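You operate a simulated robot arm through the tools that you are given. There is no shell and no other tool. Be economical: measure what you need, move in short steps, check, and stop when the job is done.

Carry out the task below with a simulated robot arm. There is one attempt and no reset: what you move stays moved.

Task
Clear the chess mat, roll it up and slide it into its tube.
Fine: stand the knight back in the piece box; shut the box. Set down upright: what you pick out.
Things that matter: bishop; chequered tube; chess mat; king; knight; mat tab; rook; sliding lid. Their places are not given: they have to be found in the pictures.

Only the result counts: the job must be done as asked and must still hold three seconds after the hand-in. Knocking over, shifting, dropping, spilling or breaking anything else fails it.

Robot
A 6-joint arm with a two-finger parallel gripper, fixed in place. Base frame: the origin is at the foot of the arm, x ahead of it, y to its left, z up; the work surface is at about z = 740. Lengths are in mm, angles in rad, forces in N, time in s.
With the tool pointing down near the work surface it reaches from about 140 to 740 mm from the base axis. Its first joint turns from -2.897 to 2.897 rad. Payload 3.91 kg.
The TCP is the grasp point between the finger pads, 30 mm short of the fingertips. In the tool frame z runs along the fingers and y along their closing line. The gripper opens to 110 mm. The fingers are 20 mm wide and 10 mm thick; the gripper's body (48 by 112 mm) begins 55 mm behind the TCP.
Orientation is that of the tool frame in the base frame, as a unit quaternion [x, y, z, w]. With the fingers straight down and closing along the base's y, the tool's x points along the base's -x, its y along +y and its z along -z.

Tools
- The arm moves only by the tool arm_command. Its argument "targets" is text: rows parted by semicolons, each of 7 numbers parted by spaces: the turn, a rotation vector about the base's x, y, z in rad, then the shift along the base's x, y, z in mm, then the opening, from 0 (shut) to 1 (fully open). In form: ax ay az x y z hand; .... A call has 1 to 12 rows; each row is the pose to reach, as a shift and turn from the pose commanded when the call began. Each row takes 0.2 s and may step no farther than 50 mm and 0.15 rad from the row before; otherwise, or with a gripper value out of range, the whole call is refused. A pose out of reach is approached as far as the arm can. The call stops where the force on the tool passes 90 N (or 10 N more than at its start, if that is more) or the arm is blocked; 0.2 s more then pass. The fingers move at their own pace (about 45 mm/s each) and stop on an object; they squeeze with about 27 N. The grip force told is the motor's: it shows also when the fingers shut on nothing. Time passes only in rows, and 0.2 s behind the last, so rows that repeat a pose let the fingers close. The reply holds the time, the measured pose of the TCP, the force on the tool along the base axes, the opening and the grip force, in the units named above and with some noise, with the torque about the TCP (base axes, N m) and any sound that the robot's microphone picked up, and new pictures: "pictures" is both (left out), scene, wrist or none.
- Cameras (640 x 400 px; columns grow to the right, rows downward): "scene" is fixed at [39.2, 482.7, 1495.8]; the picture's right is [-0.77, -0.64, 0.00], its down [-0.46, 0.54, -0.70] and it looks along [0.45, -0.54, -0.71] (base axes); focal length 286 px, centre (320, 200). "wrist" rides on the gripper at [71, 22, -107] in the tool frame; the picture's right is [-0.29, 0.96, 0.00], its down [-0.76, -0.23, -0.61] and it looks along [-0.58, -0.18, 0.79] (tool axes); focal length 243 px, centre (320, 200).
- lift_body(by): slides the trunk up (or, below 0, down) by that many mm; the arm rides with it, the base frame stays. It gives what a move gives, with no picture.
- locate(camera, pixels): there is no depth. For up to 12 entries [column, row, z] of the newest picture of that camera ("zoom" is the newest enlarged one), the place [x, y] in the base frame at which the ray of that pixel passes the height z, good to about 2 mm, but the place of the scene camera against the robot may be out by one fixed shift of up to 25 mm in any direction. No time passes.
- close_up(camera, box): a new picture of the part [left, top, right, bottom] of that camera's present view, enlarged. No time passes.
- finish_job(): hands the job in; it is judged then, once.

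Work in short steps. Measure before you move; look again where a grasp or a placing could have gone wrong, and mend it. You have 80 turns and 200 pictures in all, those below and enlarged ones among them. Open the gripper and draw the arm clear of the work before you hand the job in, unless the task says otherwise; then end with one line.

The tools are called after "Emit:" by a JSON object that holds its "fn" and its "kwargs". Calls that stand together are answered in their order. arm_command: Moves the arm, as the interface text tells. Its arguments: {"type":"object","properties":{"targets":{"type":"string"},"pictures":{"type":"string","enum":["both","scene","wrist","none"]}},"required":["targets"]} The other tools are called the same way: lift_body (by) slides the trunk up or down; locate (camera, pixels) gives the place at which the rays of pixels pass given heights; close_up (camera, box) takes an enlarged picture of a part of a camera's view; finish_job () hands the job in.

At the start:

```text
t: 0.0
tool_pos: [377.7, 125.2, 1254.5]
orientation: [0.0, 1.0, 0.0, 0.0]
wrist_force: [0.7, 0.6, -0.4]
ft_torque: [0.01, -0.04, -0.02]
gripper_width: 109.9
grip_force: 0.0
trunk travel left (down, up): [-525.0, 65.0]
```

scene: 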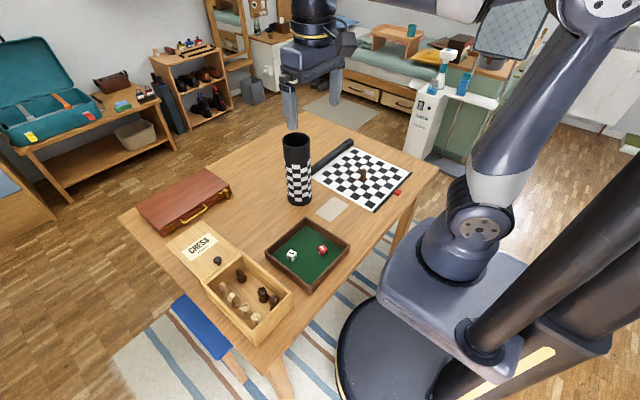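
wrist: 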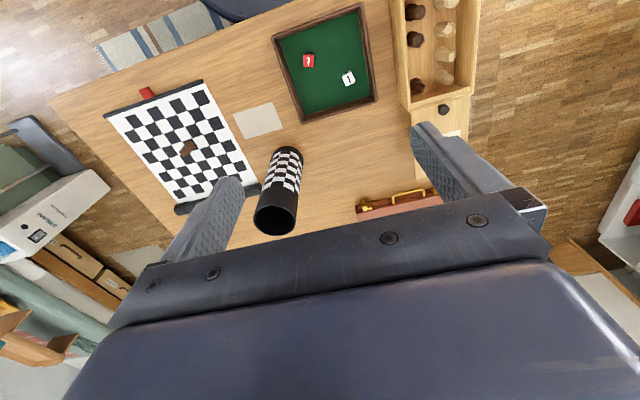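

The scene shows the mat near (360,177), the tube at (297,170) and the piece box at (245,295). I'll enlarge these before any move.

Emit:
{"fn": "close_up", "kwargs": {"camera": "scene", "box": [260, 120, 430, 226]}}

Emit:
{"fn": "close_up", "kwargs": {"camera": "scene", "box": [160, 215, 320, 350]}}

Emit:
{"fn": "close_up", "kwargs": {"camera": "wrist", "box": [80, 60, 320, 240]}}

Emit:
{"fn": "close_up", "kwargs": {"camera": "wrist", "box": [360, 0, 500, 180]}}

```text
3.76 times, centred on (345, 173) of scene
```

zoom: 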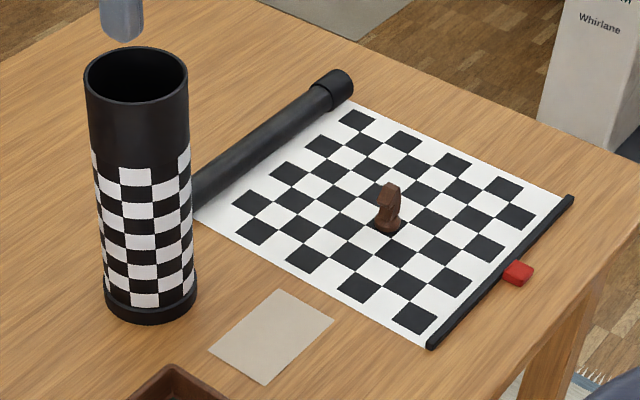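

```text
2.96 times, centred on (240, 282) of scene
```

zoom: 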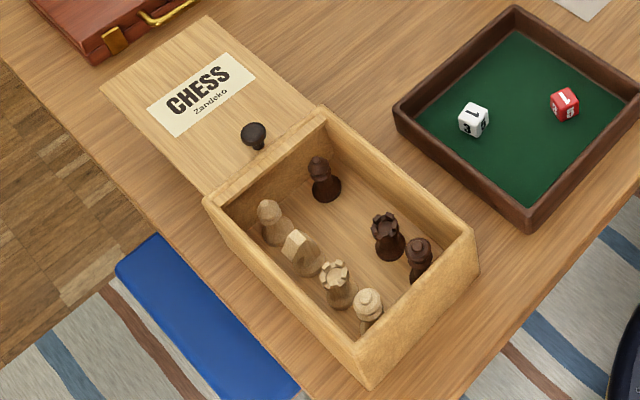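

```text
2.22 times, centred on (200, 150) of wrist
```

zoom: 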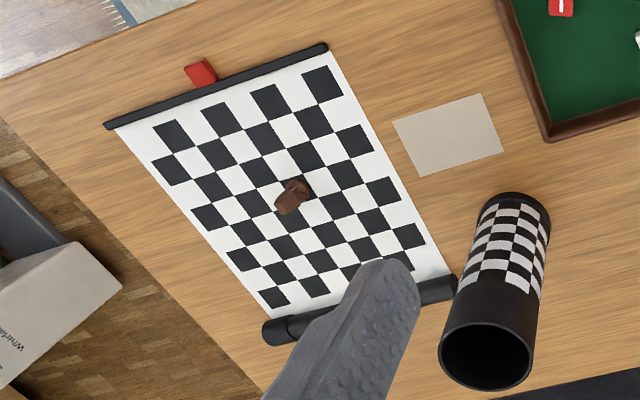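

```text
2.22 times, centred on (430, 90) of wrist
```

zoom: 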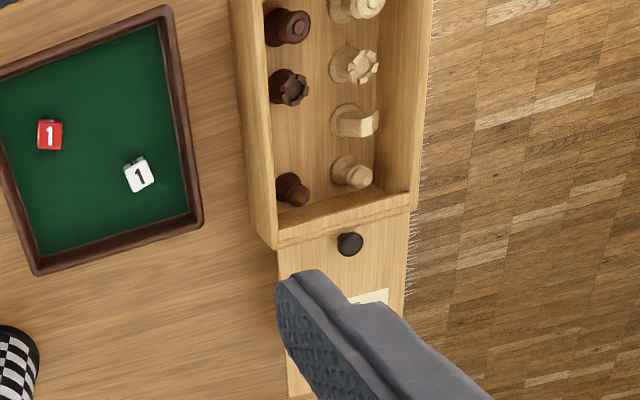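

Next I get a rough map by locating the main points in the wrist picture (mat corners, tab, knight, tube, box) at plausible heights.

Emit:
{"fn": "locate", "kwargs": {"camera": "wrist", "pixels": [[103, 116, 745], [203, 80, 745], [177, 210, 750], [261, 187, 750], [146, 92, 745], [189, 148, 742], [290, 150, 740], [275, 221, 960], [410, 110, 820], [473, 90, 820], [444, 109, 830], [416, 62, 745]]}}

Emit:
{"fn": "locate", "kwargs": {"camera": "scene", "pixels": [[297, 201, 740], [297, 140, 960], [374, 211, 745], [412, 172, 745], [363, 181, 742], [397, 192, 745], [350, 143, 750], [313, 175, 750], [202, 281, 820], [247, 253, 820], [289, 293, 820], [258, 345, 820]]}}

```text
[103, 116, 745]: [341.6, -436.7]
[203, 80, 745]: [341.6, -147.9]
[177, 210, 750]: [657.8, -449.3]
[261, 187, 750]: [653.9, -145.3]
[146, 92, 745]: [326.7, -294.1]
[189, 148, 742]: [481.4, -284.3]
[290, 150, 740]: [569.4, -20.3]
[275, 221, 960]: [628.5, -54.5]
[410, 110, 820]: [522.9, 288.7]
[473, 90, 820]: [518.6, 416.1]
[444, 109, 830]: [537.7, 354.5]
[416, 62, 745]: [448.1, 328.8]
```

```text
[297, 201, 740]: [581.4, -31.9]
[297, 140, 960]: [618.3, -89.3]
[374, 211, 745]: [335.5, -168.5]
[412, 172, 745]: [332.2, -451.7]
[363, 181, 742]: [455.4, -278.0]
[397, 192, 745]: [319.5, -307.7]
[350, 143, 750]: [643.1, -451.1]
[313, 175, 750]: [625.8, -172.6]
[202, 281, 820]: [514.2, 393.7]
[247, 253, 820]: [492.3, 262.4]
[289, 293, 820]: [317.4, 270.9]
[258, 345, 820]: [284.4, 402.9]
```

Knight is at about (481,-287) on the mat, tube near (575,-30). I move above the knight at z≈1000 for a closer wrist picture.

Emit:
{"fn": "arm_command", "kwargs": {"targets": "0 0 0 0 -40 -20 1; 0 0 0 5 -80 -40 1; 0 0 0 10 -120 -60 1; 0 0 0 15 -160 -80 1; 0 0 0 20 -200 -100 1; 0 0 0 25 -240 -120 1; 0 0 0 30 -280 -145 1; 0 0 0 35 -320 -170 1; 0 0 0 40 -355 -200 1; 0 0 0 45 -390 -230 1; 0 0 0 50 -412 -254 1; 0 0 0 50 -412 -254 1"}}

```text
t: 2.6
tool_pos: [427.2, -285.9, 999.3]
orientation: [0.0, 1.0, 0.0, 0.0]
wrist_force: [0.2, 0.3, 0.3]
ft_torque: [-0.01, 0.0, 0.0]
gripper_width: 110.3
grip_force: 0.0
trunk travel left (down, up): [-525.0, 65.0]
```

scene: 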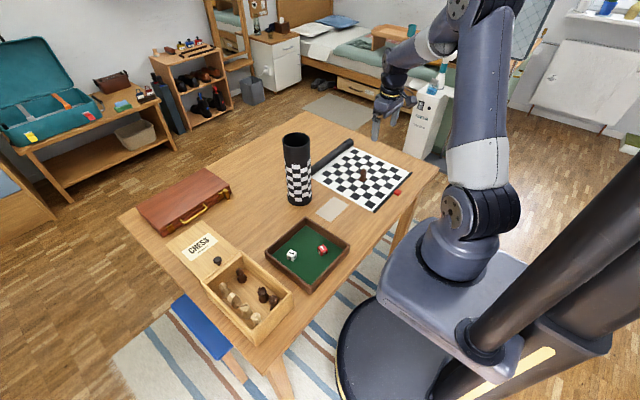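
wrist: 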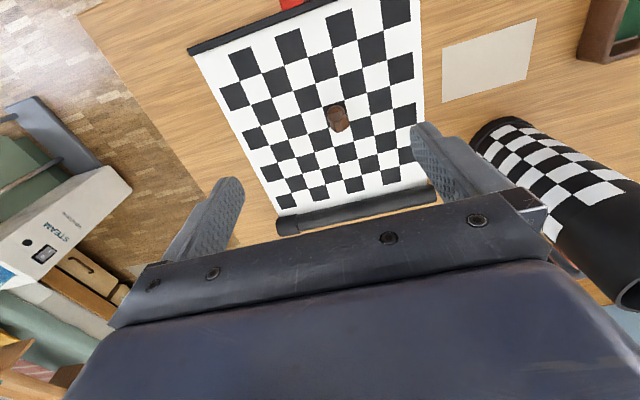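

The knight is at (337,117) in the wrist picture; enlarge it, and measure.

Emit:
{"fn": "close_up", "kwargs": {"camera": "wrist", "box": [300, 90, 380, 140]}}

Emit:
{"fn": "close_up", "kwargs": {"camera": "wrist", "box": [260, 160, 460, 285]}}

Emit:
{"fn": "locate", "kwargs": {"camera": "wrist", "pixels": [[189, 52, 745], [277, 222, 750], [300, 230, 745], [437, 188, 750], [337, 124, 742], [337, 112, 790], [475, 143, 740], [530, 120, 740], [637, 305, 960], [290, 2, 745]]}}

```text
8.00 times, centred on (340, 115) of wrist
```

zoom: 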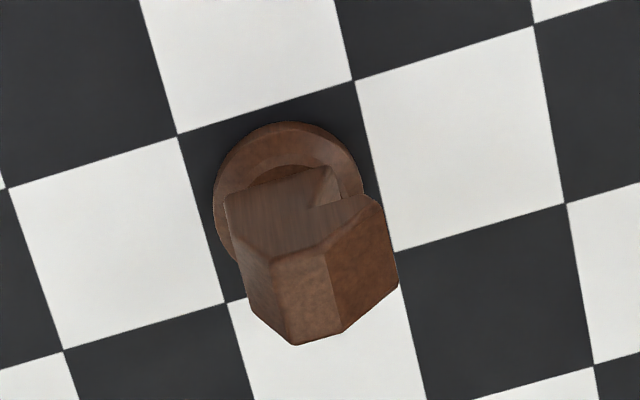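

```text
3.20 times, centred on (360, 222) of wrist
```

zoom: 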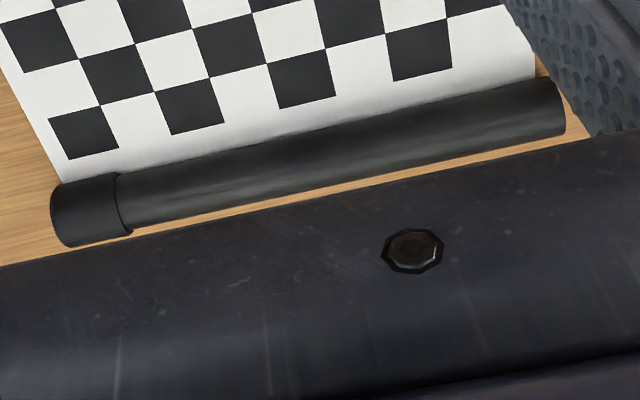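

```text
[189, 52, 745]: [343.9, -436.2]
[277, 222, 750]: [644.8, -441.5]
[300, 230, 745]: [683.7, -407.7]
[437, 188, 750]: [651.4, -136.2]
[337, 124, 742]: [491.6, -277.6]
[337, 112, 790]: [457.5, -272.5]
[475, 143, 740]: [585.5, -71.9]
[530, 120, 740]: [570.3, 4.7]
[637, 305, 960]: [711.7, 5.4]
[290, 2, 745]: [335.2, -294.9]
```

Knight base centre is near zoom (288,195). I move closer for the exact position and facing.

Emit:
{"fn": "locate", "kwargs": {"camera": "wrist", "pixels": [[336, 114.4, 745], [326.6, 114, 745], [345.4, 114, 745]]}}

Emit:
{"fn": "arm_command", "kwargs": {"targets": "0 0 0 10 3 -40 1; 0 0 0 20 6 -80 1; 0 0 0 30 8 -120 1; 0 0 0 30 8 -120 1", "pictures": "wrist"}}

Emit:
{"fn": "close_up", "kwargs": {"camera": "wrist", "box": [240, 60, 440, 185]}}

```text
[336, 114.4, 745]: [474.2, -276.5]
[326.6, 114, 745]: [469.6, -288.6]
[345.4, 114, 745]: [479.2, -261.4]
```

```text
t: 3.6
tool_pos: [457.1, -278.1, 878.5]
orientation: [0.0, 1.0, 0.0, 0.001]
wrist_force: [0.3, 0.6, -0.2]
ft_torque: [-0.02, 0.03, -0.01]
gripper_width: 110.1
grip_force: 0.0
trunk travel left (down, up): [-525.0, 65.0]
```

wrist: 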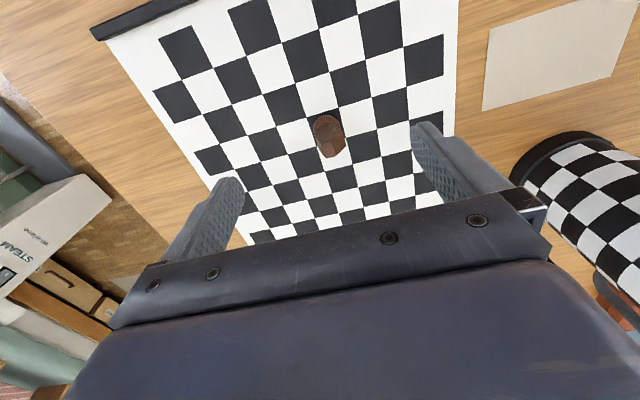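

```text
3.20 times, centred on (340, 122) of wrist
```

zoom: 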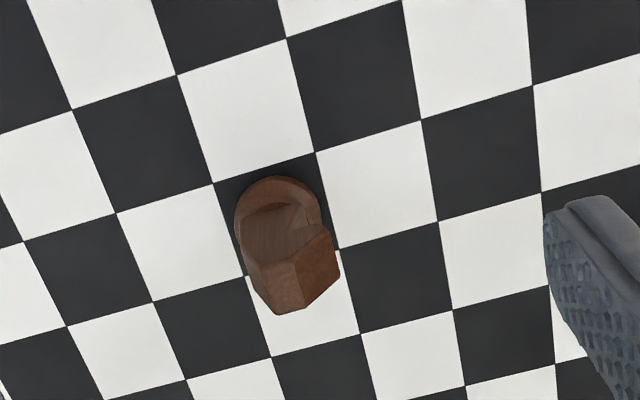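

Base centre at about (327,129); I locate it and then descend.

Emit:
{"fn": "locate", "kwargs": {"camera": "wrist", "pixels": [[326.9, 128.9, 746], [313.5, 129, 746], [340, 129, 746], [331, 151, 795], [331, 151, 785]]}}

```text
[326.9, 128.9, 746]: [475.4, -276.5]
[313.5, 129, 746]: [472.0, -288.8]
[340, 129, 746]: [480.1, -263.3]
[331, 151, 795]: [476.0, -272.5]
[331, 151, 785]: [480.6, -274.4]
```

Knight base centre (475,-276.5). Descend to z≈780 over it with a half-open hand, then close.

Emit:
{"fn": "arm_command", "kwargs": {"targets": "0 0 0 18 2 -30 1; 0 0 0 18 2 -65 0.8; 0 0 0 18 2 -100 0.7; 0 0 0 18 2 -101 0.7; 0 0 0 18 2 -101 0; 0 0 0 18 2 -101 0; 0 0 0 18 2 -101 0; 0 0 0 18 2 -101 0; 0 0 0 18 2 -101 0", "pictures": "wrist"}}

```text
t: 5.6
tool_pos: [473.7, -275.0, 779.1]
orientation: [0.001, 1.0, 0.0, 0.0]
wrist_force: [0.2, -1.3, 0.1]
ft_torque: [-0.02, -0.03, -0.03]
gripper_width: 24.4
grip_force: 26.9
trunk travel left (down, up): [-525.0, 65.0]
```

wrist: 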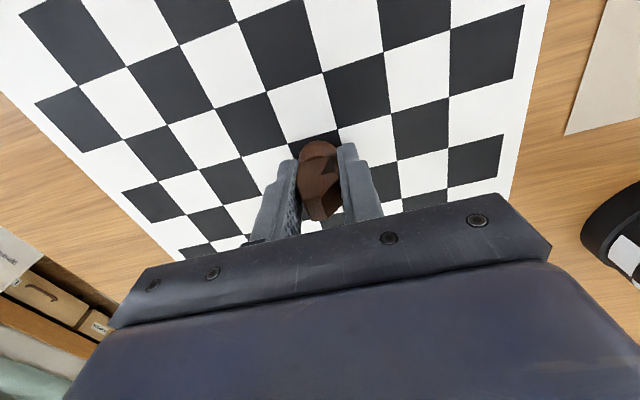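

Gripped at 24 mm. Lift high and check that it is held.

Emit:
{"fn": "arm_command", "kwargs": {"targets": "0 0 0 0 0 30 0; 0 0 0 0 0 75 0; 0 0 0 -10 20 120 0; 0 0 0 -20 40 165 0; 0 0 0 -30 60 205 0; 0 0 0 -40 80 245 0; 0 0 0 -45 105 280 0; 0 0 0 -50 150 290 0; 0 0 0 -50 200 290 0; 0 0 0 -50 250 290 0; 0 0 0 -50 300 290 0; 0 0 0 -50 350 290 0", "pictures": "both"}}

```text
refused: row 3 steps farther than a row can; nothing moved
```

Emit:
{"fn": "arm_command", "kwargs": {"targets": "0 0 0 0 0 30 0; 0 0 0 0 0 75 0; 0 0 0 -10 15 115 0; 0 0 0 -20 30 155 0; 0 0 0 -30 45 195 0; 0 0 0 -40 65 235 0; 0 0 0 -45 85 275 0; 0 0 0 -50 130 290 0; 0 0 0 -50 178 290 0; 0 0 0 -50 226 290 0; 0 0 0 -50 274 290 0; 0 0 0 -50 322 290 0", "pictures": "both"}}

```text
t: 8.2
tool_pos: [426.3, 46.3, 1067.4]
orientation: [0.001, 1.0, 0.0, -0.001]
wrist_force: [0.5, 0.5, -0.1]
ft_torque: [0.0, 0.02, 0.0]
gripper_width: 24.5
grip_force: 27.2
trunk travel left (down, up): [-525.0, 65.0]
```

scene: 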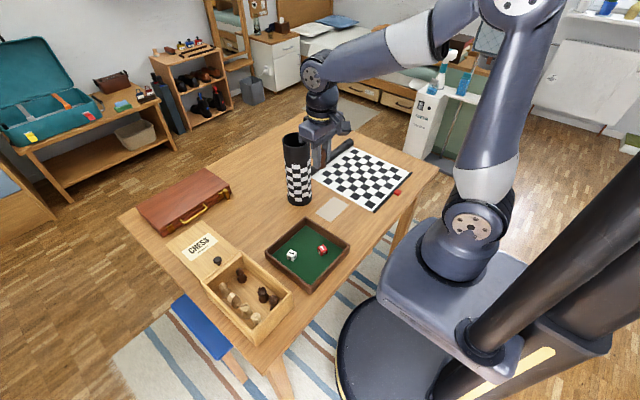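
wrist: 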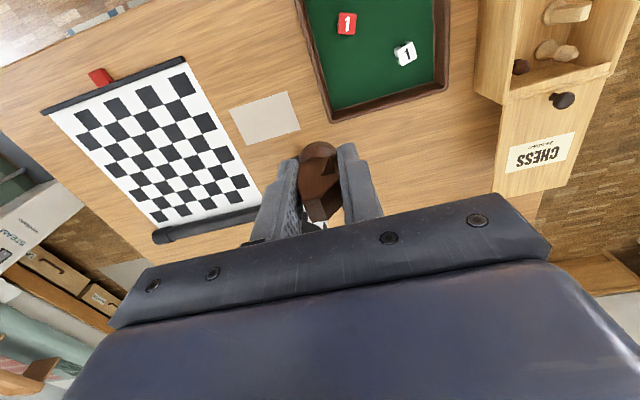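

Knight held. Now move on to the piece box, hovering at (400,315,1050) to look into it.

Emit:
{"fn": "arm_command", "kwargs": {"targets": "0 0 0 -5 48 0 0; 0 0 0 -10 96 0 0; 0 0 0 -15 144 0 0; 0 0 0 -20 192 0 0; 0 0 0 -25 240 0 0; 0 0 0 -30 275 0 0; 0 0 0 -30 275 -20 0", "pictures": "both"}}

Emit:
{"fn": "close_up", "kwargs": {"camera": "wrist", "box": [240, 0, 480, 150]}}

Emit:
{"fn": "close_up", "kwargs": {"camera": "scene", "box": [160, 215, 320, 350]}}

```text
t: 9.8
tool_pos: [396.1, 323.0, 1048.1]
orientation: [0.0, 1.0, 0.0, 0.0]
wrist_force: [-0.1, 0.3, -0.4]
ft_torque: [0.01, -0.03, 0.0]
gripper_width: 24.4
grip_force: 27.0
trunk travel left (down, up): [-525.0, 65.0]
```

scene: 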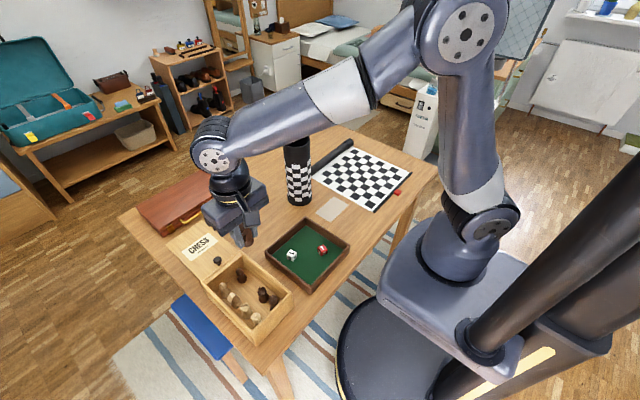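
wrist: 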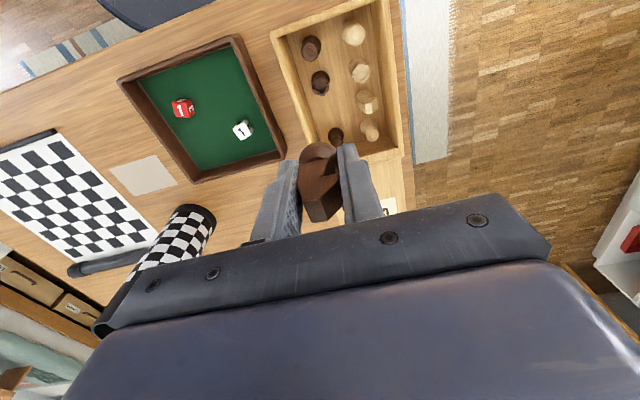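

```text
2.67 times, centred on (360, 75) of wrist
```

zoom: 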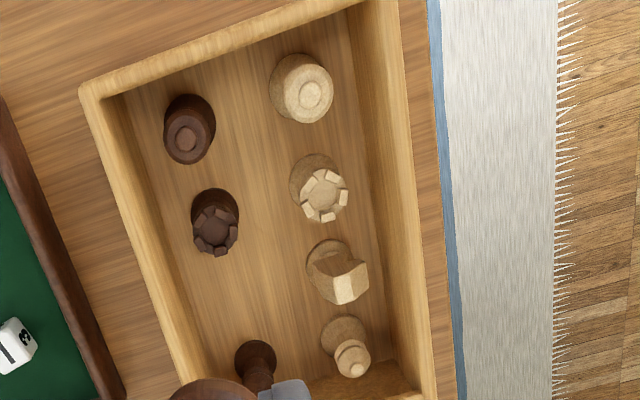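

```text
2.96 times, centred on (240, 282) of scene
```

zoom: 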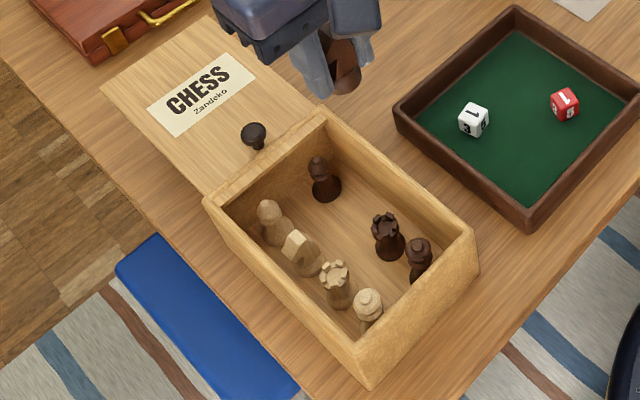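

Pieces: dark king (311,46), rook (321,78), bishop (336,135), light knight (364,99), and the gap is between rook and bishop. Locate these on the box floor plus rim points.

Emit:
{"fn": "locate", "kwargs": {"camera": "wrist", "pixels": [[336, 135, 750], [320.6, 77.6, 750], [311, 46, 750], [369.4, 127.5, 750], [364.5, 99.4, 750], [357.7, 66.7, 750], [352, 33, 750], [269.5, 34, 820], [374, 0, 820], [402, 152, 820], [281.6, 37.5, 820], [395, 145, 820]]}}

Emit:
{"fn": "locate", "kwargs": {"camera": "scene", "pixels": [[297, 201, 740], [202, 281, 820], [289, 293, 820], [258, 345, 820], [285, 343, 740], [320, 297, 740], [259, 344, 740]]}}

```text
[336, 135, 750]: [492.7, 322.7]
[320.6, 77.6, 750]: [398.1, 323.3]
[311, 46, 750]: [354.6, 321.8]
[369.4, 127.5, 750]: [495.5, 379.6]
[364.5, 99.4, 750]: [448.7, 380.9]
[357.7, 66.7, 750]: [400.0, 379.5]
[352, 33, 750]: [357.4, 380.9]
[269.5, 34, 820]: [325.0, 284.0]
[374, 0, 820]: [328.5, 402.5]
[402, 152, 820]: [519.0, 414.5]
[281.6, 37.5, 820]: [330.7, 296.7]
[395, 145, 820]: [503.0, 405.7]
```

```text
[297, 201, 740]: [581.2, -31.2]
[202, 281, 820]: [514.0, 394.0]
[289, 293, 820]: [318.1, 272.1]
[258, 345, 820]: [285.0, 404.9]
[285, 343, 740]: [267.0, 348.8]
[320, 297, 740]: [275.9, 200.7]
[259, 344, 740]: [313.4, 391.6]
```

Gap centre is about (447,323); I'll place at y≈328 for wall clearance. Move over it to z≈880 and look.

Emit:
{"fn": "arm_command", "kwargs": {"targets": "0 0 0 25 4 -40 0; 0 0 0 51 7 -80 0; 0 0 0 51 7 -125 0; 0 0 0 51 7 -168 0; 0 0 0 51 7 -168 0", "pictures": "both"}}

Emit:
{"fn": "close_up", "kwargs": {"camera": "wrist", "box": [200, 50, 440, 200]}}

Emit:
{"fn": "close_up", "kwargs": {"camera": "scene", "box": [160, 215, 320, 350]}}

```text
t: 11.0
tool_pos: [447.5, 328.5, 883.9]
orientation: [0.0, 1.0, 0.0, 0.001]
wrist_force: [0.7, 0.7, -0.2]
ft_torque: [-0.02, 0.03, -0.04]
gripper_width: 24.4
grip_force: 27.1
trunk travel left (down, up): [-525.0, 65.0]
```

scene: 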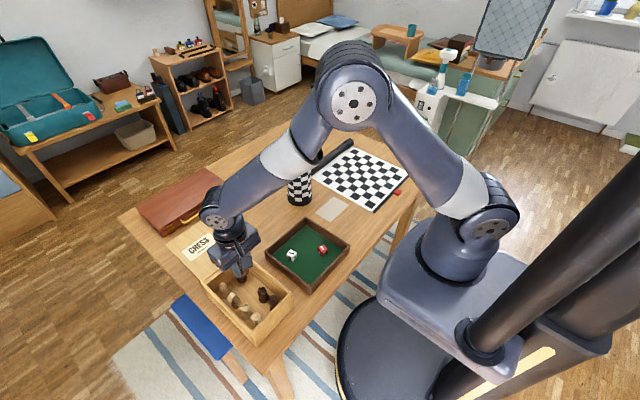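
wrist: 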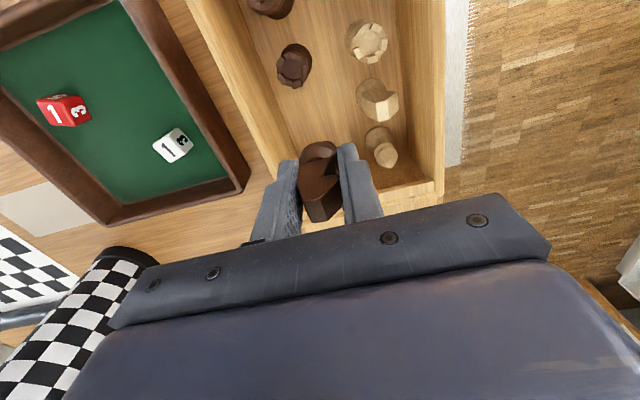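

```text
2.67 times, centred on (320, 125) of wrist
```

zoom: 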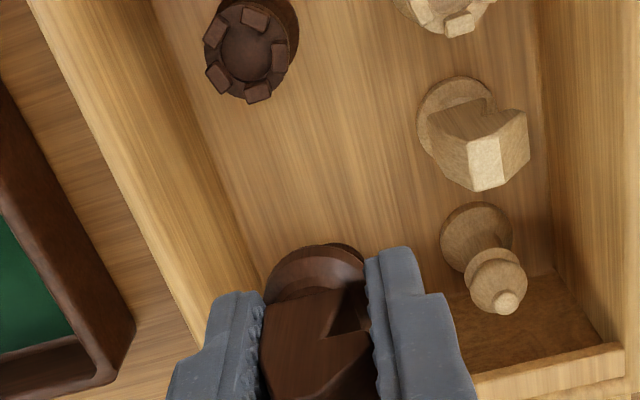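

```text
2.96 times, centred on (240, 282) of scene
```

zoom: 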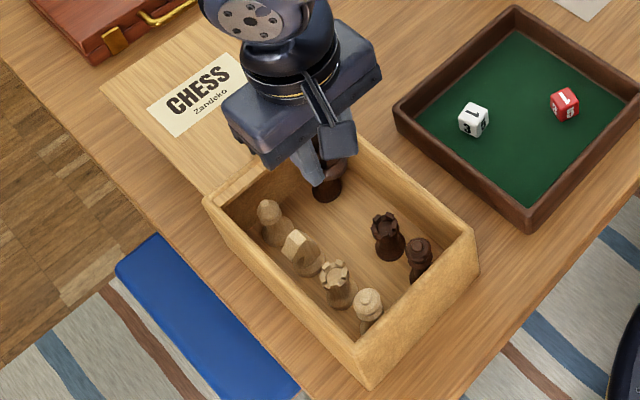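

The knight is above the gap. Measure the wall positions (inner bottom edge, rim) before going down.

Emit:
{"fn": "locate", "kwargs": {"camera": "wrist", "pixels": [[256, 50, 748], [299, 153, 748], [210.5, 50, 800], [210.5, 50, 820], [222, 60, 800], [222, 60, 820], [407, 155, 748], [432, 177, 800], [432, 177, 820], [302, 85, 748], [382, 106, 748], [280, 60, 800]]}}

```text
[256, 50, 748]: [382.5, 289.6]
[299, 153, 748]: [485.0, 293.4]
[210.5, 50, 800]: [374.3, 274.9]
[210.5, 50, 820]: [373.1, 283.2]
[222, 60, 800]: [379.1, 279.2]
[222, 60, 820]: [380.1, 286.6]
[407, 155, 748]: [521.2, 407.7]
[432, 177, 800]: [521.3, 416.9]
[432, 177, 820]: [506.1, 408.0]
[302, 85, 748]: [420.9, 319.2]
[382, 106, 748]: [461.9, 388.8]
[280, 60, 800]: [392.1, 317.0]
```

Inner wall at y≈291, so there's room. Lower to TCP z≈792.

Emit:
{"fn": "arm_command", "kwargs": {"targets": "0 0 0 0 0 -40 0; 0 0 0 0 0 -75 0; 0 0 0 0 0 -90 0; 0 0 0 0 0 -90 0", "pictures": "both"}}

Emit:
{"fn": "close_up", "kwargs": {"camera": "scene", "box": [200, 235, 300, 310]}}

```text
t: 12.0
tool_pos: [444.3, 327.0, 790.0]
orientation: [0.0, 1.0, 0.0, 0.0]
wrist_force: [-0.1, -0.6, -0.8]
ft_torque: [0.0, 0.02, -0.04]
gripper_width: 24.4
grip_force: 26.7
trunk travel left (down, up): [-525.0, 65.0]
```

scene: 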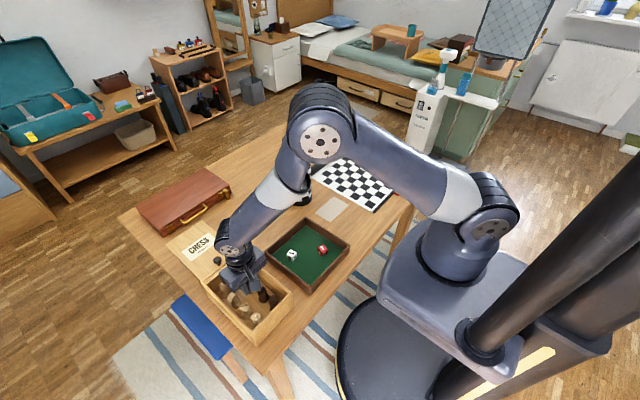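
wrist: 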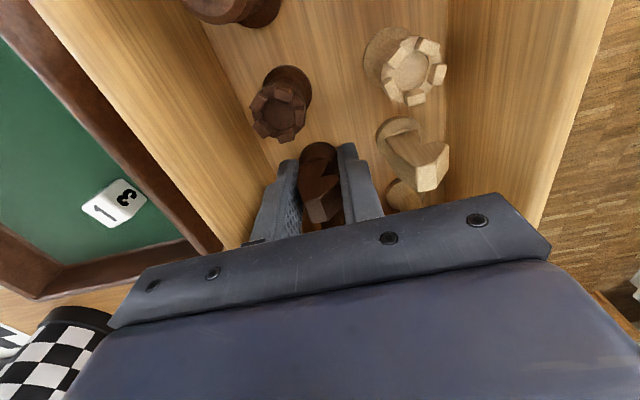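

```text
5.33 times, centred on (250, 272) of scene
```

zoom: 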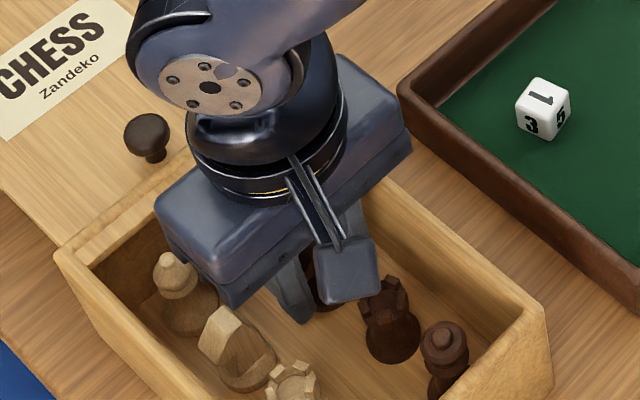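

No contact yet (force ≈0). Lower in 1.5 mm rows, watching the force.

Emit:
{"fn": "arm_command", "kwargs": {"targets": "0 0 0 0 0 -2 0; 0 0 0 0 0 -4 0; 0 0 0 0 0 -4 0", "pictures": "none"}}

Emit:
{"fn": "arm_command", "kwargs": {"targets": "0 0 0 0 0 -1.5 0; 0 0 0 0 0 -1.5 0", "pictures": "none"}}

Emit:
{"fn": "arm_command", "kwargs": {"targets": "0 0 0 0 0 -1.5 0; 0 0 0 0 0 -1.5 0", "pictures": "none"}}

```text
t: 12.8
tool_pos: [446.4, 327.8, 786.2]
orientation: [0.0, 1.0, 0.0, 0.0]
wrist_force: [0.2, -0.1, -1.0]
ft_torque: [-0.04, 0.03, 0.0]
gripper_width: 24.3
grip_force: 27.3
trunk travel left (down, up): [-525.0, 65.0]
```

```text
t: 13.4
tool_pos: [446.6, 327.7, 785.0]
orientation: [0.0, 1.0, 0.0, 0.0]
wrist_force: [-0.8, -0.1, 1.7]
ft_torque: [-0.02, 0.03, -0.04]
gripper_width: 24.3
grip_force: 27.3
trunk travel left (down, up): [-525.0, 65.0]
```

```text
t: 14.0
tool_pos: [446.1, 329.0, 783.9]
orientation: [0.0, 1.0, 0.001, 0.001]
wrist_force: [-0.2, -0.2, 16.7]
ft_torque: [-0.22, -0.03, -0.01]
gripper_width: 24.5
grip_force: 26.8
trunk travel left (down, up): [-525.0, 65.0]
```

Contact at 17 N: the knight stands on the floor. Ease up 1 mm, open to ~36 mm, then rise straight.

Emit:
{"fn": "arm_command", "kwargs": {"targets": "0 0 0 0 0 1 0; 0 0 0 0 0 1 0.33; 0 0 0 0 0 1 0.33; 0 0 0 0 0 12 0.33; 0 0 0 0 0 45 0.33; 0 0 0 0 0 90 0.33; 0 0 0 0 0 135 0.33; 0 0 0 -40 0 165 0.6; 0 0 0 -50 0 200 1", "pictures": "wrist"}}

Emit:
{"fn": "close_up", "kwargs": {"camera": "wrist", "box": [230, 30, 450, 170]}}

```text
t: 16.0
tool_pos: [393.5, 325.6, 984.9]
orientation: [0.0, 1.0, 0.0, 0.0]
wrist_force: [0.0, -0.2, 0.1]
ft_torque: [-0.01, -0.04, -0.01]
gripper_width: 87.8
grip_force: 0.1
trunk travel left (down, up): [-525.0, 65.0]
```

wrist: 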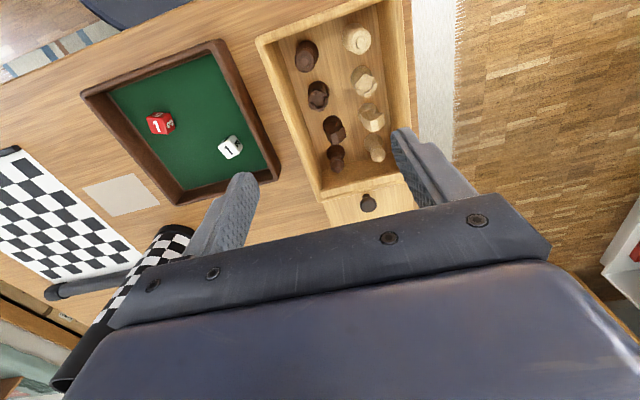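

```text
2.86 times, centred on (340, 100) of wrist
```

zoom: 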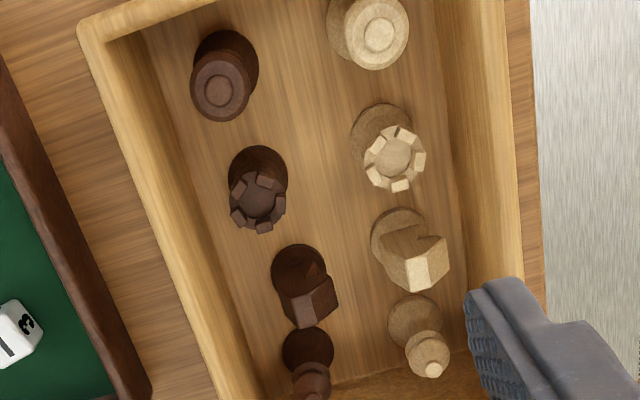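

Knight stands fine. Now look at the lid: move to (470,345,1080) for a view of it.

Emit:
{"fn": "arm_command", "kwargs": {"targets": "0 0 0 25 5 40 1; 0 0 0 50 10 75 1; 0 0 0 75 18 100 1; 0 0 0 75 18 100 1", "pictures": "wrist"}}

Emit:
{"fn": "close_up", "kwargs": {"camera": "wrist", "box": [230, 40, 450, 180]}}

Emit:
{"fn": "close_up", "kwargs": {"camera": "scene", "box": [160, 215, 260, 290]}}

```text
t: 17.0
tool_pos: [472.2, 345.3, 1083.9]
orientation: [0.0, 1.0, 0.001, 0.0]
wrist_force: [0.7, 1.4, 0.3]
ft_torque: [0.01, -0.02, 0.0]
gripper_width: 110.1
grip_force: 0.0
trunk travel left (down, up): [-525.0, 65.0]
```

wrist: 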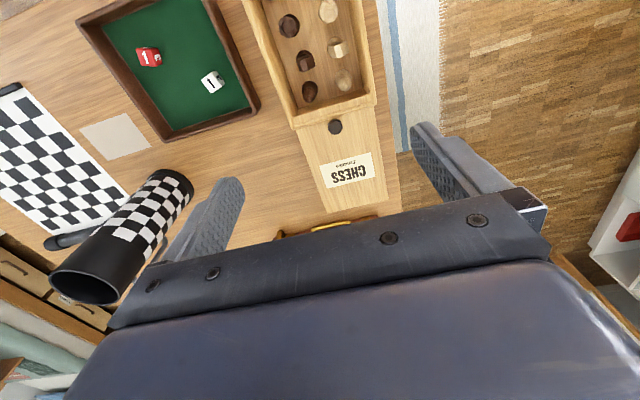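

```text
2.86 times, centred on (340, 110) of wrist
```

zoom: 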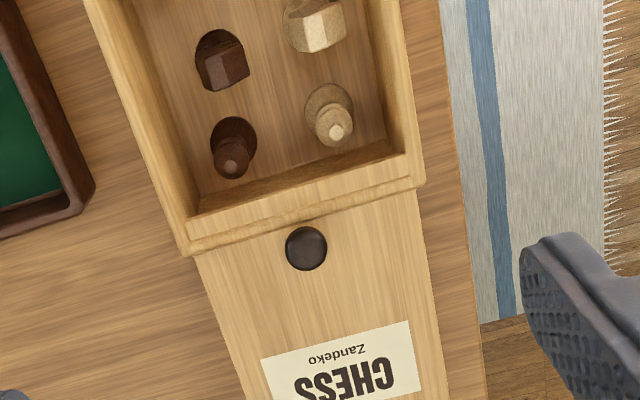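

```text
5.33 times, centred on (210, 252) of scene
```

zoom: 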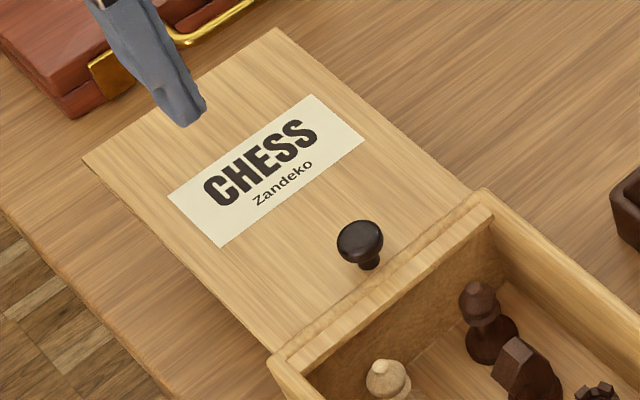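

I triangulate lid height: locate label/lid corners now, at several heights, then compare from another position.

Emit:
{"fn": "locate", "kwargs": {"camera": "wrist", "pixels": [[319.6, 165.9, 745], [319.6, 165.9, 815], [370.7, 152.6, 745], [370.7, 152.6, 815], [335, 127, 745], [335, 127, 815], [298, 130, 815], [374, 106.5, 815], [326, 213, 815], [386, 197, 815], [293, 128, 815], [376, 104, 815]]}}

Emit:
{"fn": "arm_command", "kwargs": {"targets": "0 0 0 20 0 -45 1; 0 0 0 20 0 -90 1; 0 0 0 20 0 -130 1; 0 0 0 20 0 -130 1", "pictures": "wrist"}}

Emit:
{"fn": "close_up", "kwargs": {"camera": "wrist", "box": [230, 60, 450, 200]}}

```text
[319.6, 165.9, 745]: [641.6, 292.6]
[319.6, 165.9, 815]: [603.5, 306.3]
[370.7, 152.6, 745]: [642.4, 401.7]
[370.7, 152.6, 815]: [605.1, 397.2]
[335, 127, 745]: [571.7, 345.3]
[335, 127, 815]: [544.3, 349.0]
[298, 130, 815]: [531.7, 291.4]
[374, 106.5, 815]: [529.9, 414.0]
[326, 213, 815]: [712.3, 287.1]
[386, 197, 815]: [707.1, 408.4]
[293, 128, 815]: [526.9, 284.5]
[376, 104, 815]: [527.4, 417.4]
```

```text
t: 18.0
tool_pos: [492.1, 346.7, 951.4]
orientation: [0.0, 1.0, 0.0, 0.0]
wrist_force: [-0.2, -0.5, -1.0]
ft_torque: [-0.02, -0.02, -0.01]
gripper_width: 110.0
grip_force: 0.1
trunk travel left (down, up): [-525.0, 65.0]
```

wrist: 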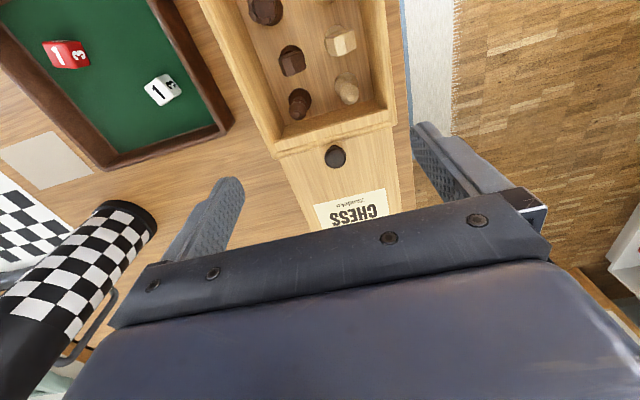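

```text
2.86 times, centred on (340, 130) of wrist
```

zoom: 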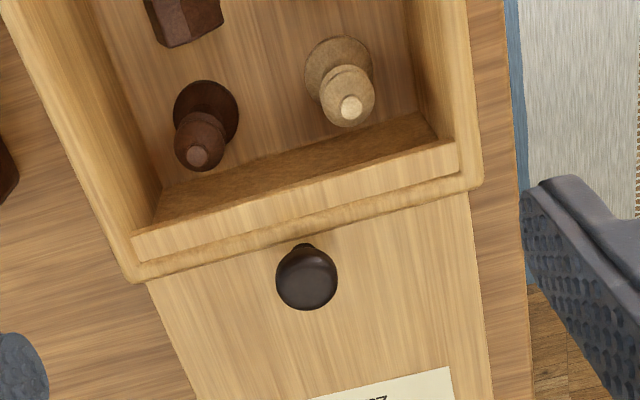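

Locate the same points from here to triangulate heights.

Emit:
{"fn": "locate", "kwargs": {"camera": "wrist", "pixels": [[313, 205, 745], [313, 205, 815], [385.5, 188.8, 745], [385.5, 188.8, 815], [335.4, 157, 745], [335.4, 157, 815], [274.5, 143, 815], [389, 111, 815], [272, 156, 815], [396, 126, 815], [395.5, 127, 745], [272, 156, 745]]}}

Emit:
{"fn": "close_up", "kwargs": {"camera": "wrist", "box": [255, 95, 415, 195]}}

```text
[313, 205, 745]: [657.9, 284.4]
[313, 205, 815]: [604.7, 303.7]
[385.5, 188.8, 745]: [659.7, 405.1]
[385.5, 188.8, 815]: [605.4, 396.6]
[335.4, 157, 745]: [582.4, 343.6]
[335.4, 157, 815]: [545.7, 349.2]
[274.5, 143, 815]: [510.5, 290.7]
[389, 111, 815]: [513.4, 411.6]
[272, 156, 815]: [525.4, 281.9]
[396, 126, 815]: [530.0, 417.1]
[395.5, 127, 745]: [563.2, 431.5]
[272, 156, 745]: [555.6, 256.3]
```

```text
4.00 times, centred on (335, 145) of wrist
```

zoom: 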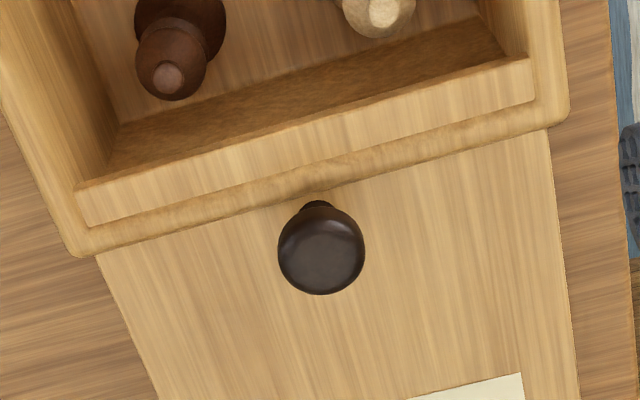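

Lid top is at z≈816 with its knob near (538,350), knob top ≈ 830–837. Move above it and lower so the fingertips straddle the knob about 6 mm over the lid.

Emit:
{"fn": "arm_command", "kwargs": {"targets": "0 0 0 25 3 -25 0.8; 0 0 0 46 4 -50 0.5; 0 0 0 46 4 -75 0.5; 0 0 0 46 4 -75 0.5", "pictures": "both"}}

Emit:
{"fn": "close_up", "kwargs": {"camera": "wrist", "box": [230, 80, 430, 205]}}

Emit:
{"fn": "close_up", "kwargs": {"camera": "scene", "box": [160, 215, 260, 290]}}

```text
t: 19.0
tool_pos: [536.6, 350.5, 878.2]
orientation: [-0.001, 1.0, 0.0, -0.001]
wrist_force: [-0.9, 0.0, -0.5]
ft_torque: [0.0, 0.01, -0.01]
gripper_width: 55.1
grip_force: 0.0
trunk travel left (down, up): [-525.0, 65.0]
```

scene: 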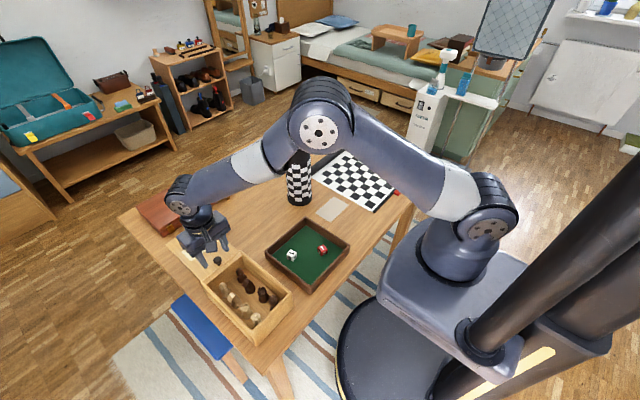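
wrist: 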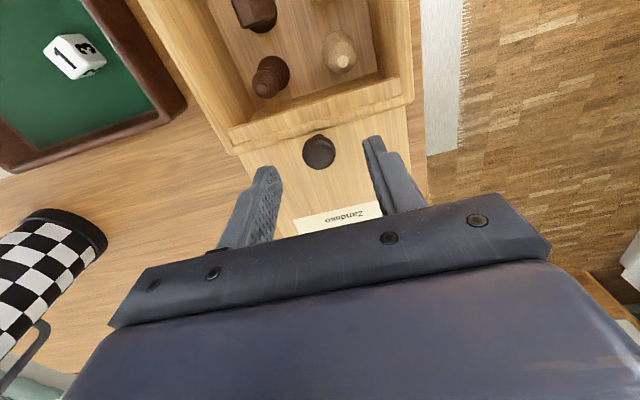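

```text
3.20 times, centred on (330, 142) of wrist
```

zoom: 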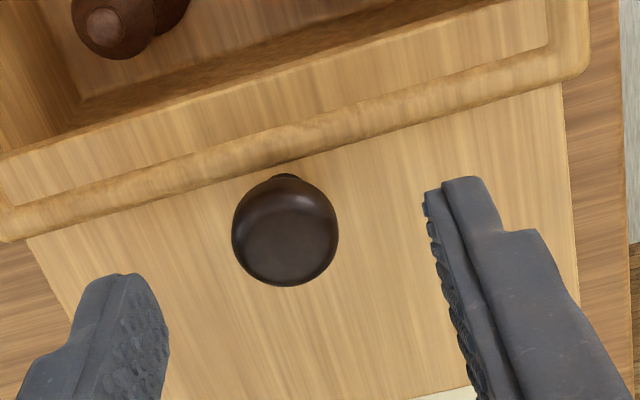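

```text
5.33 times, centred on (210, 252) of scene
```

zoom: 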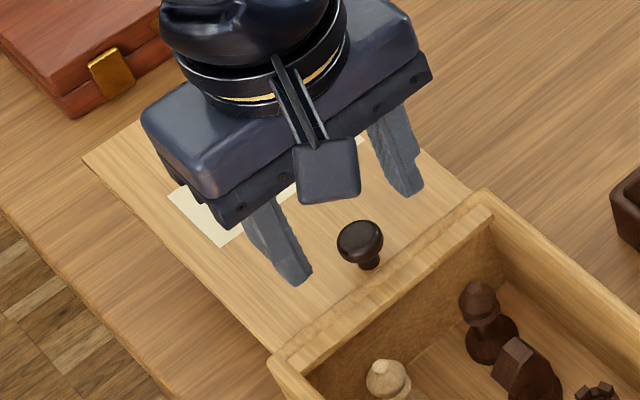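

Refine knob centre from here.

Emit:
{"fn": "locate", "kwargs": {"camera": "wrist", "pixels": [[319, 153, 825], [319, 153, 835], [318, 136, 817], [303, 153, 833], [335.5, 153, 833]]}}

```text
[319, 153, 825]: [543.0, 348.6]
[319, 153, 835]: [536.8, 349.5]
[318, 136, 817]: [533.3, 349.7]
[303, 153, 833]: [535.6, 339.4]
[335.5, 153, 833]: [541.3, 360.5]
```

Knob axis (536,350), ~21 mm wide. Go down 25 mm and close.

Emit:
{"fn": "arm_command", "kwargs": {"targets": "0 0 0 0 0 -15 0.5; 0 0 0 0 0 -25 0.5; 0 0 0 0 0 -25 0; 0 0 0 0 0 -25 0; 0 0 0 0 0 -25 0; 0 0 0 0 0 -25 0", "pictures": "wrist"}}

```text
t: 20.4
tool_pos: [536.6, 350.3, 853.3]
orientation: [0.0, 1.0, 0.0, 0.001]
wrist_force: [1.1, 1.3, 0.4]
ft_torque: [0.01, -0.2, -0.05]
gripper_width: 20.6
grip_force: 26.9
trunk travel left (down, up): [-525.0, 65.0]
```

wrist: 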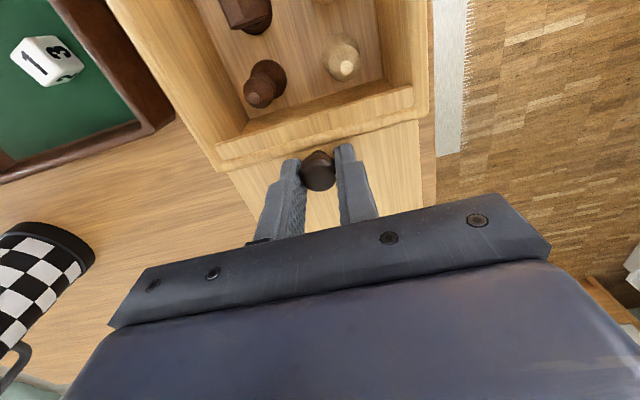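

Knob gripped (20.6 mm). Try sliding it −x a little and read the force.

Emit:
{"fn": "arm_command", "kwargs": {"targets": "0 0 0 -4 0 0 0; 0 0 0 -9 0 0 0; 0 0 0 -15 0 0 0", "pictures": "wrist"}}

Emit:
{"fn": "close_up", "kwargs": {"camera": "wrist", "box": [200, 60, 440, 210]}}

```text
t: 21.2
tool_pos: [521.8, 349.2, 853.5]
orientation: [0.0, 1.0, -0.001, -0.001]
wrist_force: [-0.3, -1.0, -1.4]
ft_torque: [-0.04, -0.48, 0.06]
gripper_width: 21.1
grip_force: 27.7
trunk travel left (down, up): [-525.0, 65.0]
```

wrist: 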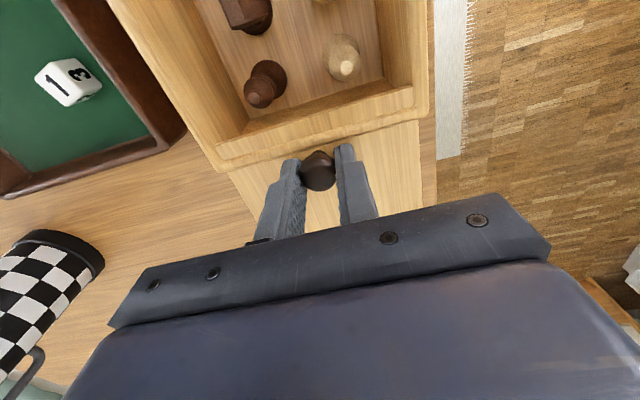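

```text
2.67 times, centred on (320, 135) of wrist
```

zoom: 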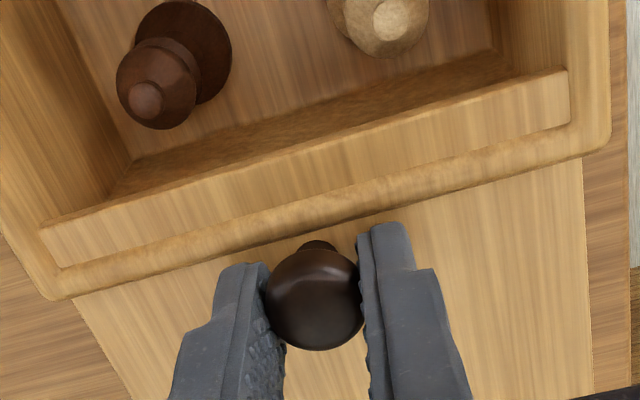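

The box came along with the lid (the dice shifted in the picture while knob and rim did not), so something is jammed or blocked. I go back +5 mm as a diagnostic: does the lid move or the box?

Emit:
{"fn": "arm_command", "kwargs": {"targets": "0 0 0 2 0 0 0; 0 0 0 5 0 0 0; 0 0 0 5 0 0 0", "pictures": "wrist"}}

Emit:
{"fn": "close_up", "kwargs": {"camera": "wrist", "box": [200, 60, 440, 210]}}

Emit:
{"fn": "close_up", "kwargs": {"camera": "scene", "box": [160, 215, 320, 315]}}

```text
t: 22.0
tool_pos: [527.1, 350.2, 853.2]
orientation: [0.0, 1.0, 0.0, 0.0]
wrist_force: [-1.3, -0.2, -0.2]
ft_torque: [0.01, -0.02, 0.03]
gripper_width: 20.8
grip_force: 27.4
trunk travel left (down, up): [-525.0, 65.0]
```

wrist: 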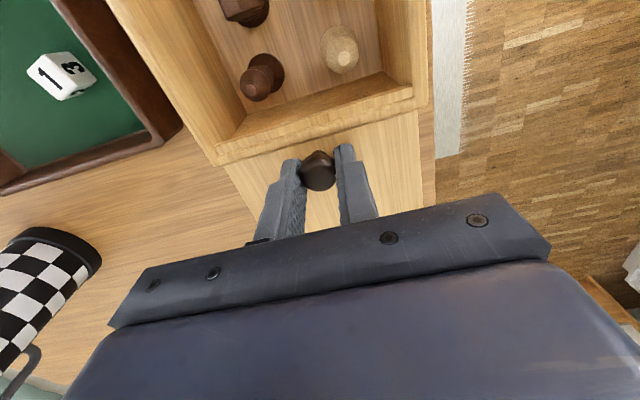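

```text
2.67 times, centred on (320, 135) of wrist
```

zoom: 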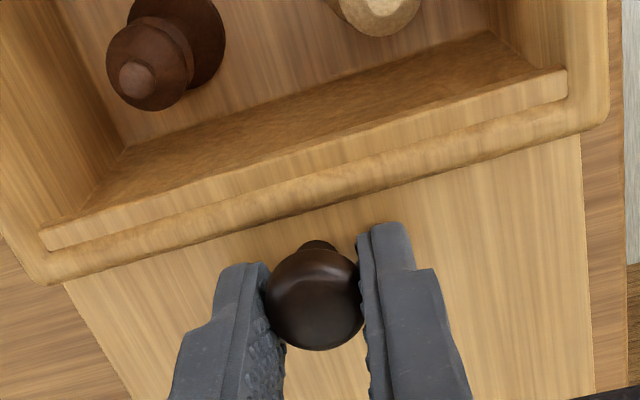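

```text
4.00 times, centred on (240, 265) of scene
```

zoom: 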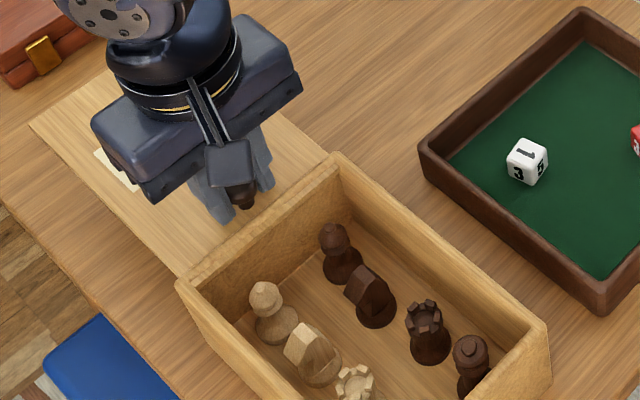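

The lid slid out 5 mm relative to the box (the strip inside the rim got thinner), so the lid's tongue runs under an end bridge and the knob blocks it. Measure lid and box sizes with the fixed scene camera.

Emit:
{"fn": "locate", "kwargs": {"camera": "scene", "pixels": [[165.4, 244.5, 816], [201.6, 219.8, 816], [200.6, 282, 816], [239.7, 250.1, 816], [201.3, 282, 816], [240.8, 251, 816], [293.5, 295.6, 816], [255.3, 340.2, 816]]}}

Emit:
{"fn": "close_up", "kwargs": {"camera": "scene", "box": [195, 235, 295, 300]}}

```text
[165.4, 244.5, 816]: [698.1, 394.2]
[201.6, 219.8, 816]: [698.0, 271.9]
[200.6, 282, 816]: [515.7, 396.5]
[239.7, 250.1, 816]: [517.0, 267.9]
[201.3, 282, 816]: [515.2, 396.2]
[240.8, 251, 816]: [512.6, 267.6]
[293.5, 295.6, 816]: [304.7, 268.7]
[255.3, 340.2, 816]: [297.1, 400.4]
```

```text
6.15 times, centred on (245, 268) of scene
```

zoom: 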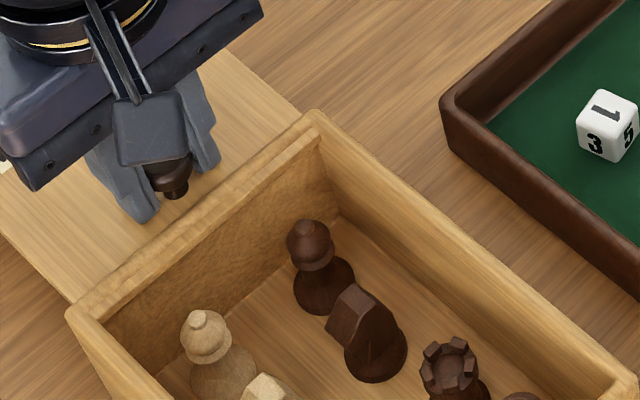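

I need a clear look at the rim and any grooves. Release the knob, rise, and move back to view the +x end of the box closely.

Emit:
{"fn": "arm_command", "kwargs": {"targets": "0 0 0 0 0 0 0.4; 0 0 0 0 0 0 0.4; 0 0 0 0 0 30 0.5; 0 0 0 -30 0 55 1; 0 0 0 -65 0 60 1; 0 0 0 -100 0 60 1; 0 0 0 -100 0 60 1", "pictures": "wrist"}}

Emit:
{"fn": "close_up", "kwargs": {"camera": "wrist", "box": [240, 100, 410, 206]}}

Emit:
{"fn": "close_up", "kwargs": {"camera": "wrist", "box": [200, 0, 440, 150]}}

Emit:
{"fn": "close_up", "kwargs": {"camera": "scene", "box": [190, 240, 260, 290]}}

```text
t: 23.6
tool_pos: [426.2, 346.8, 912.6]
orientation: [0.0, 1.0, 0.0, -0.001]
wrist_force: [0.3, 0.8, 0.5]
ft_torque: [0.01, 0.01, 0.03]
gripper_width: 109.8
grip_force: 0.1
trunk travel left (down, up): [-525.0, 65.0]
```

wrist: 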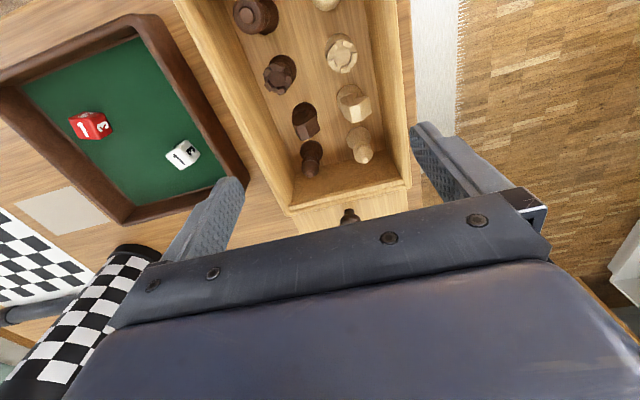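

```text
3.76 times, centred on (325, 153) of wrist
```

zoom: 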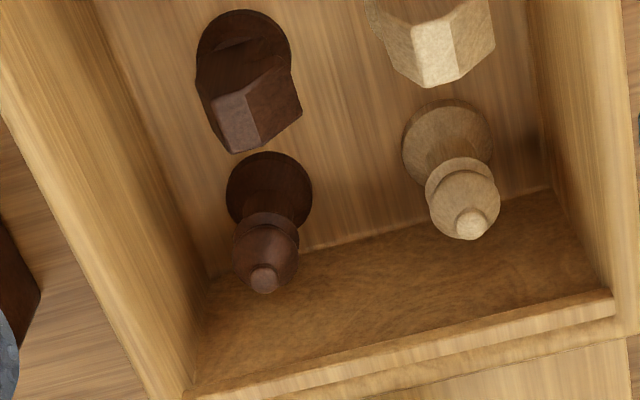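

```text
2.67 times, centred on (320, 75) of wrist
```

zoom: 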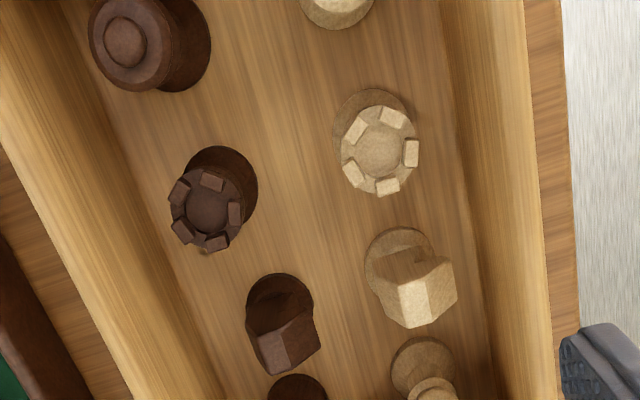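

```text
8.00 times, centred on (225, 265) of scene
```

zoom: 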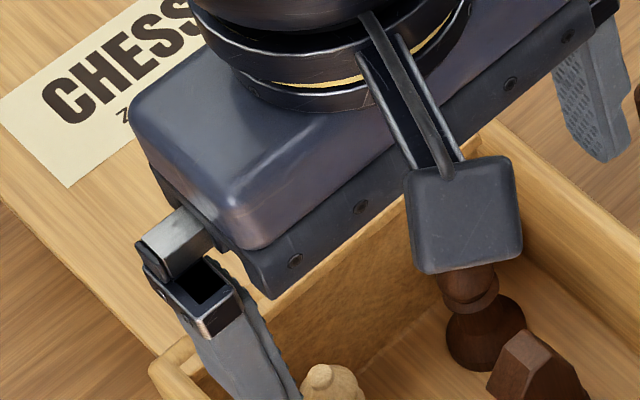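

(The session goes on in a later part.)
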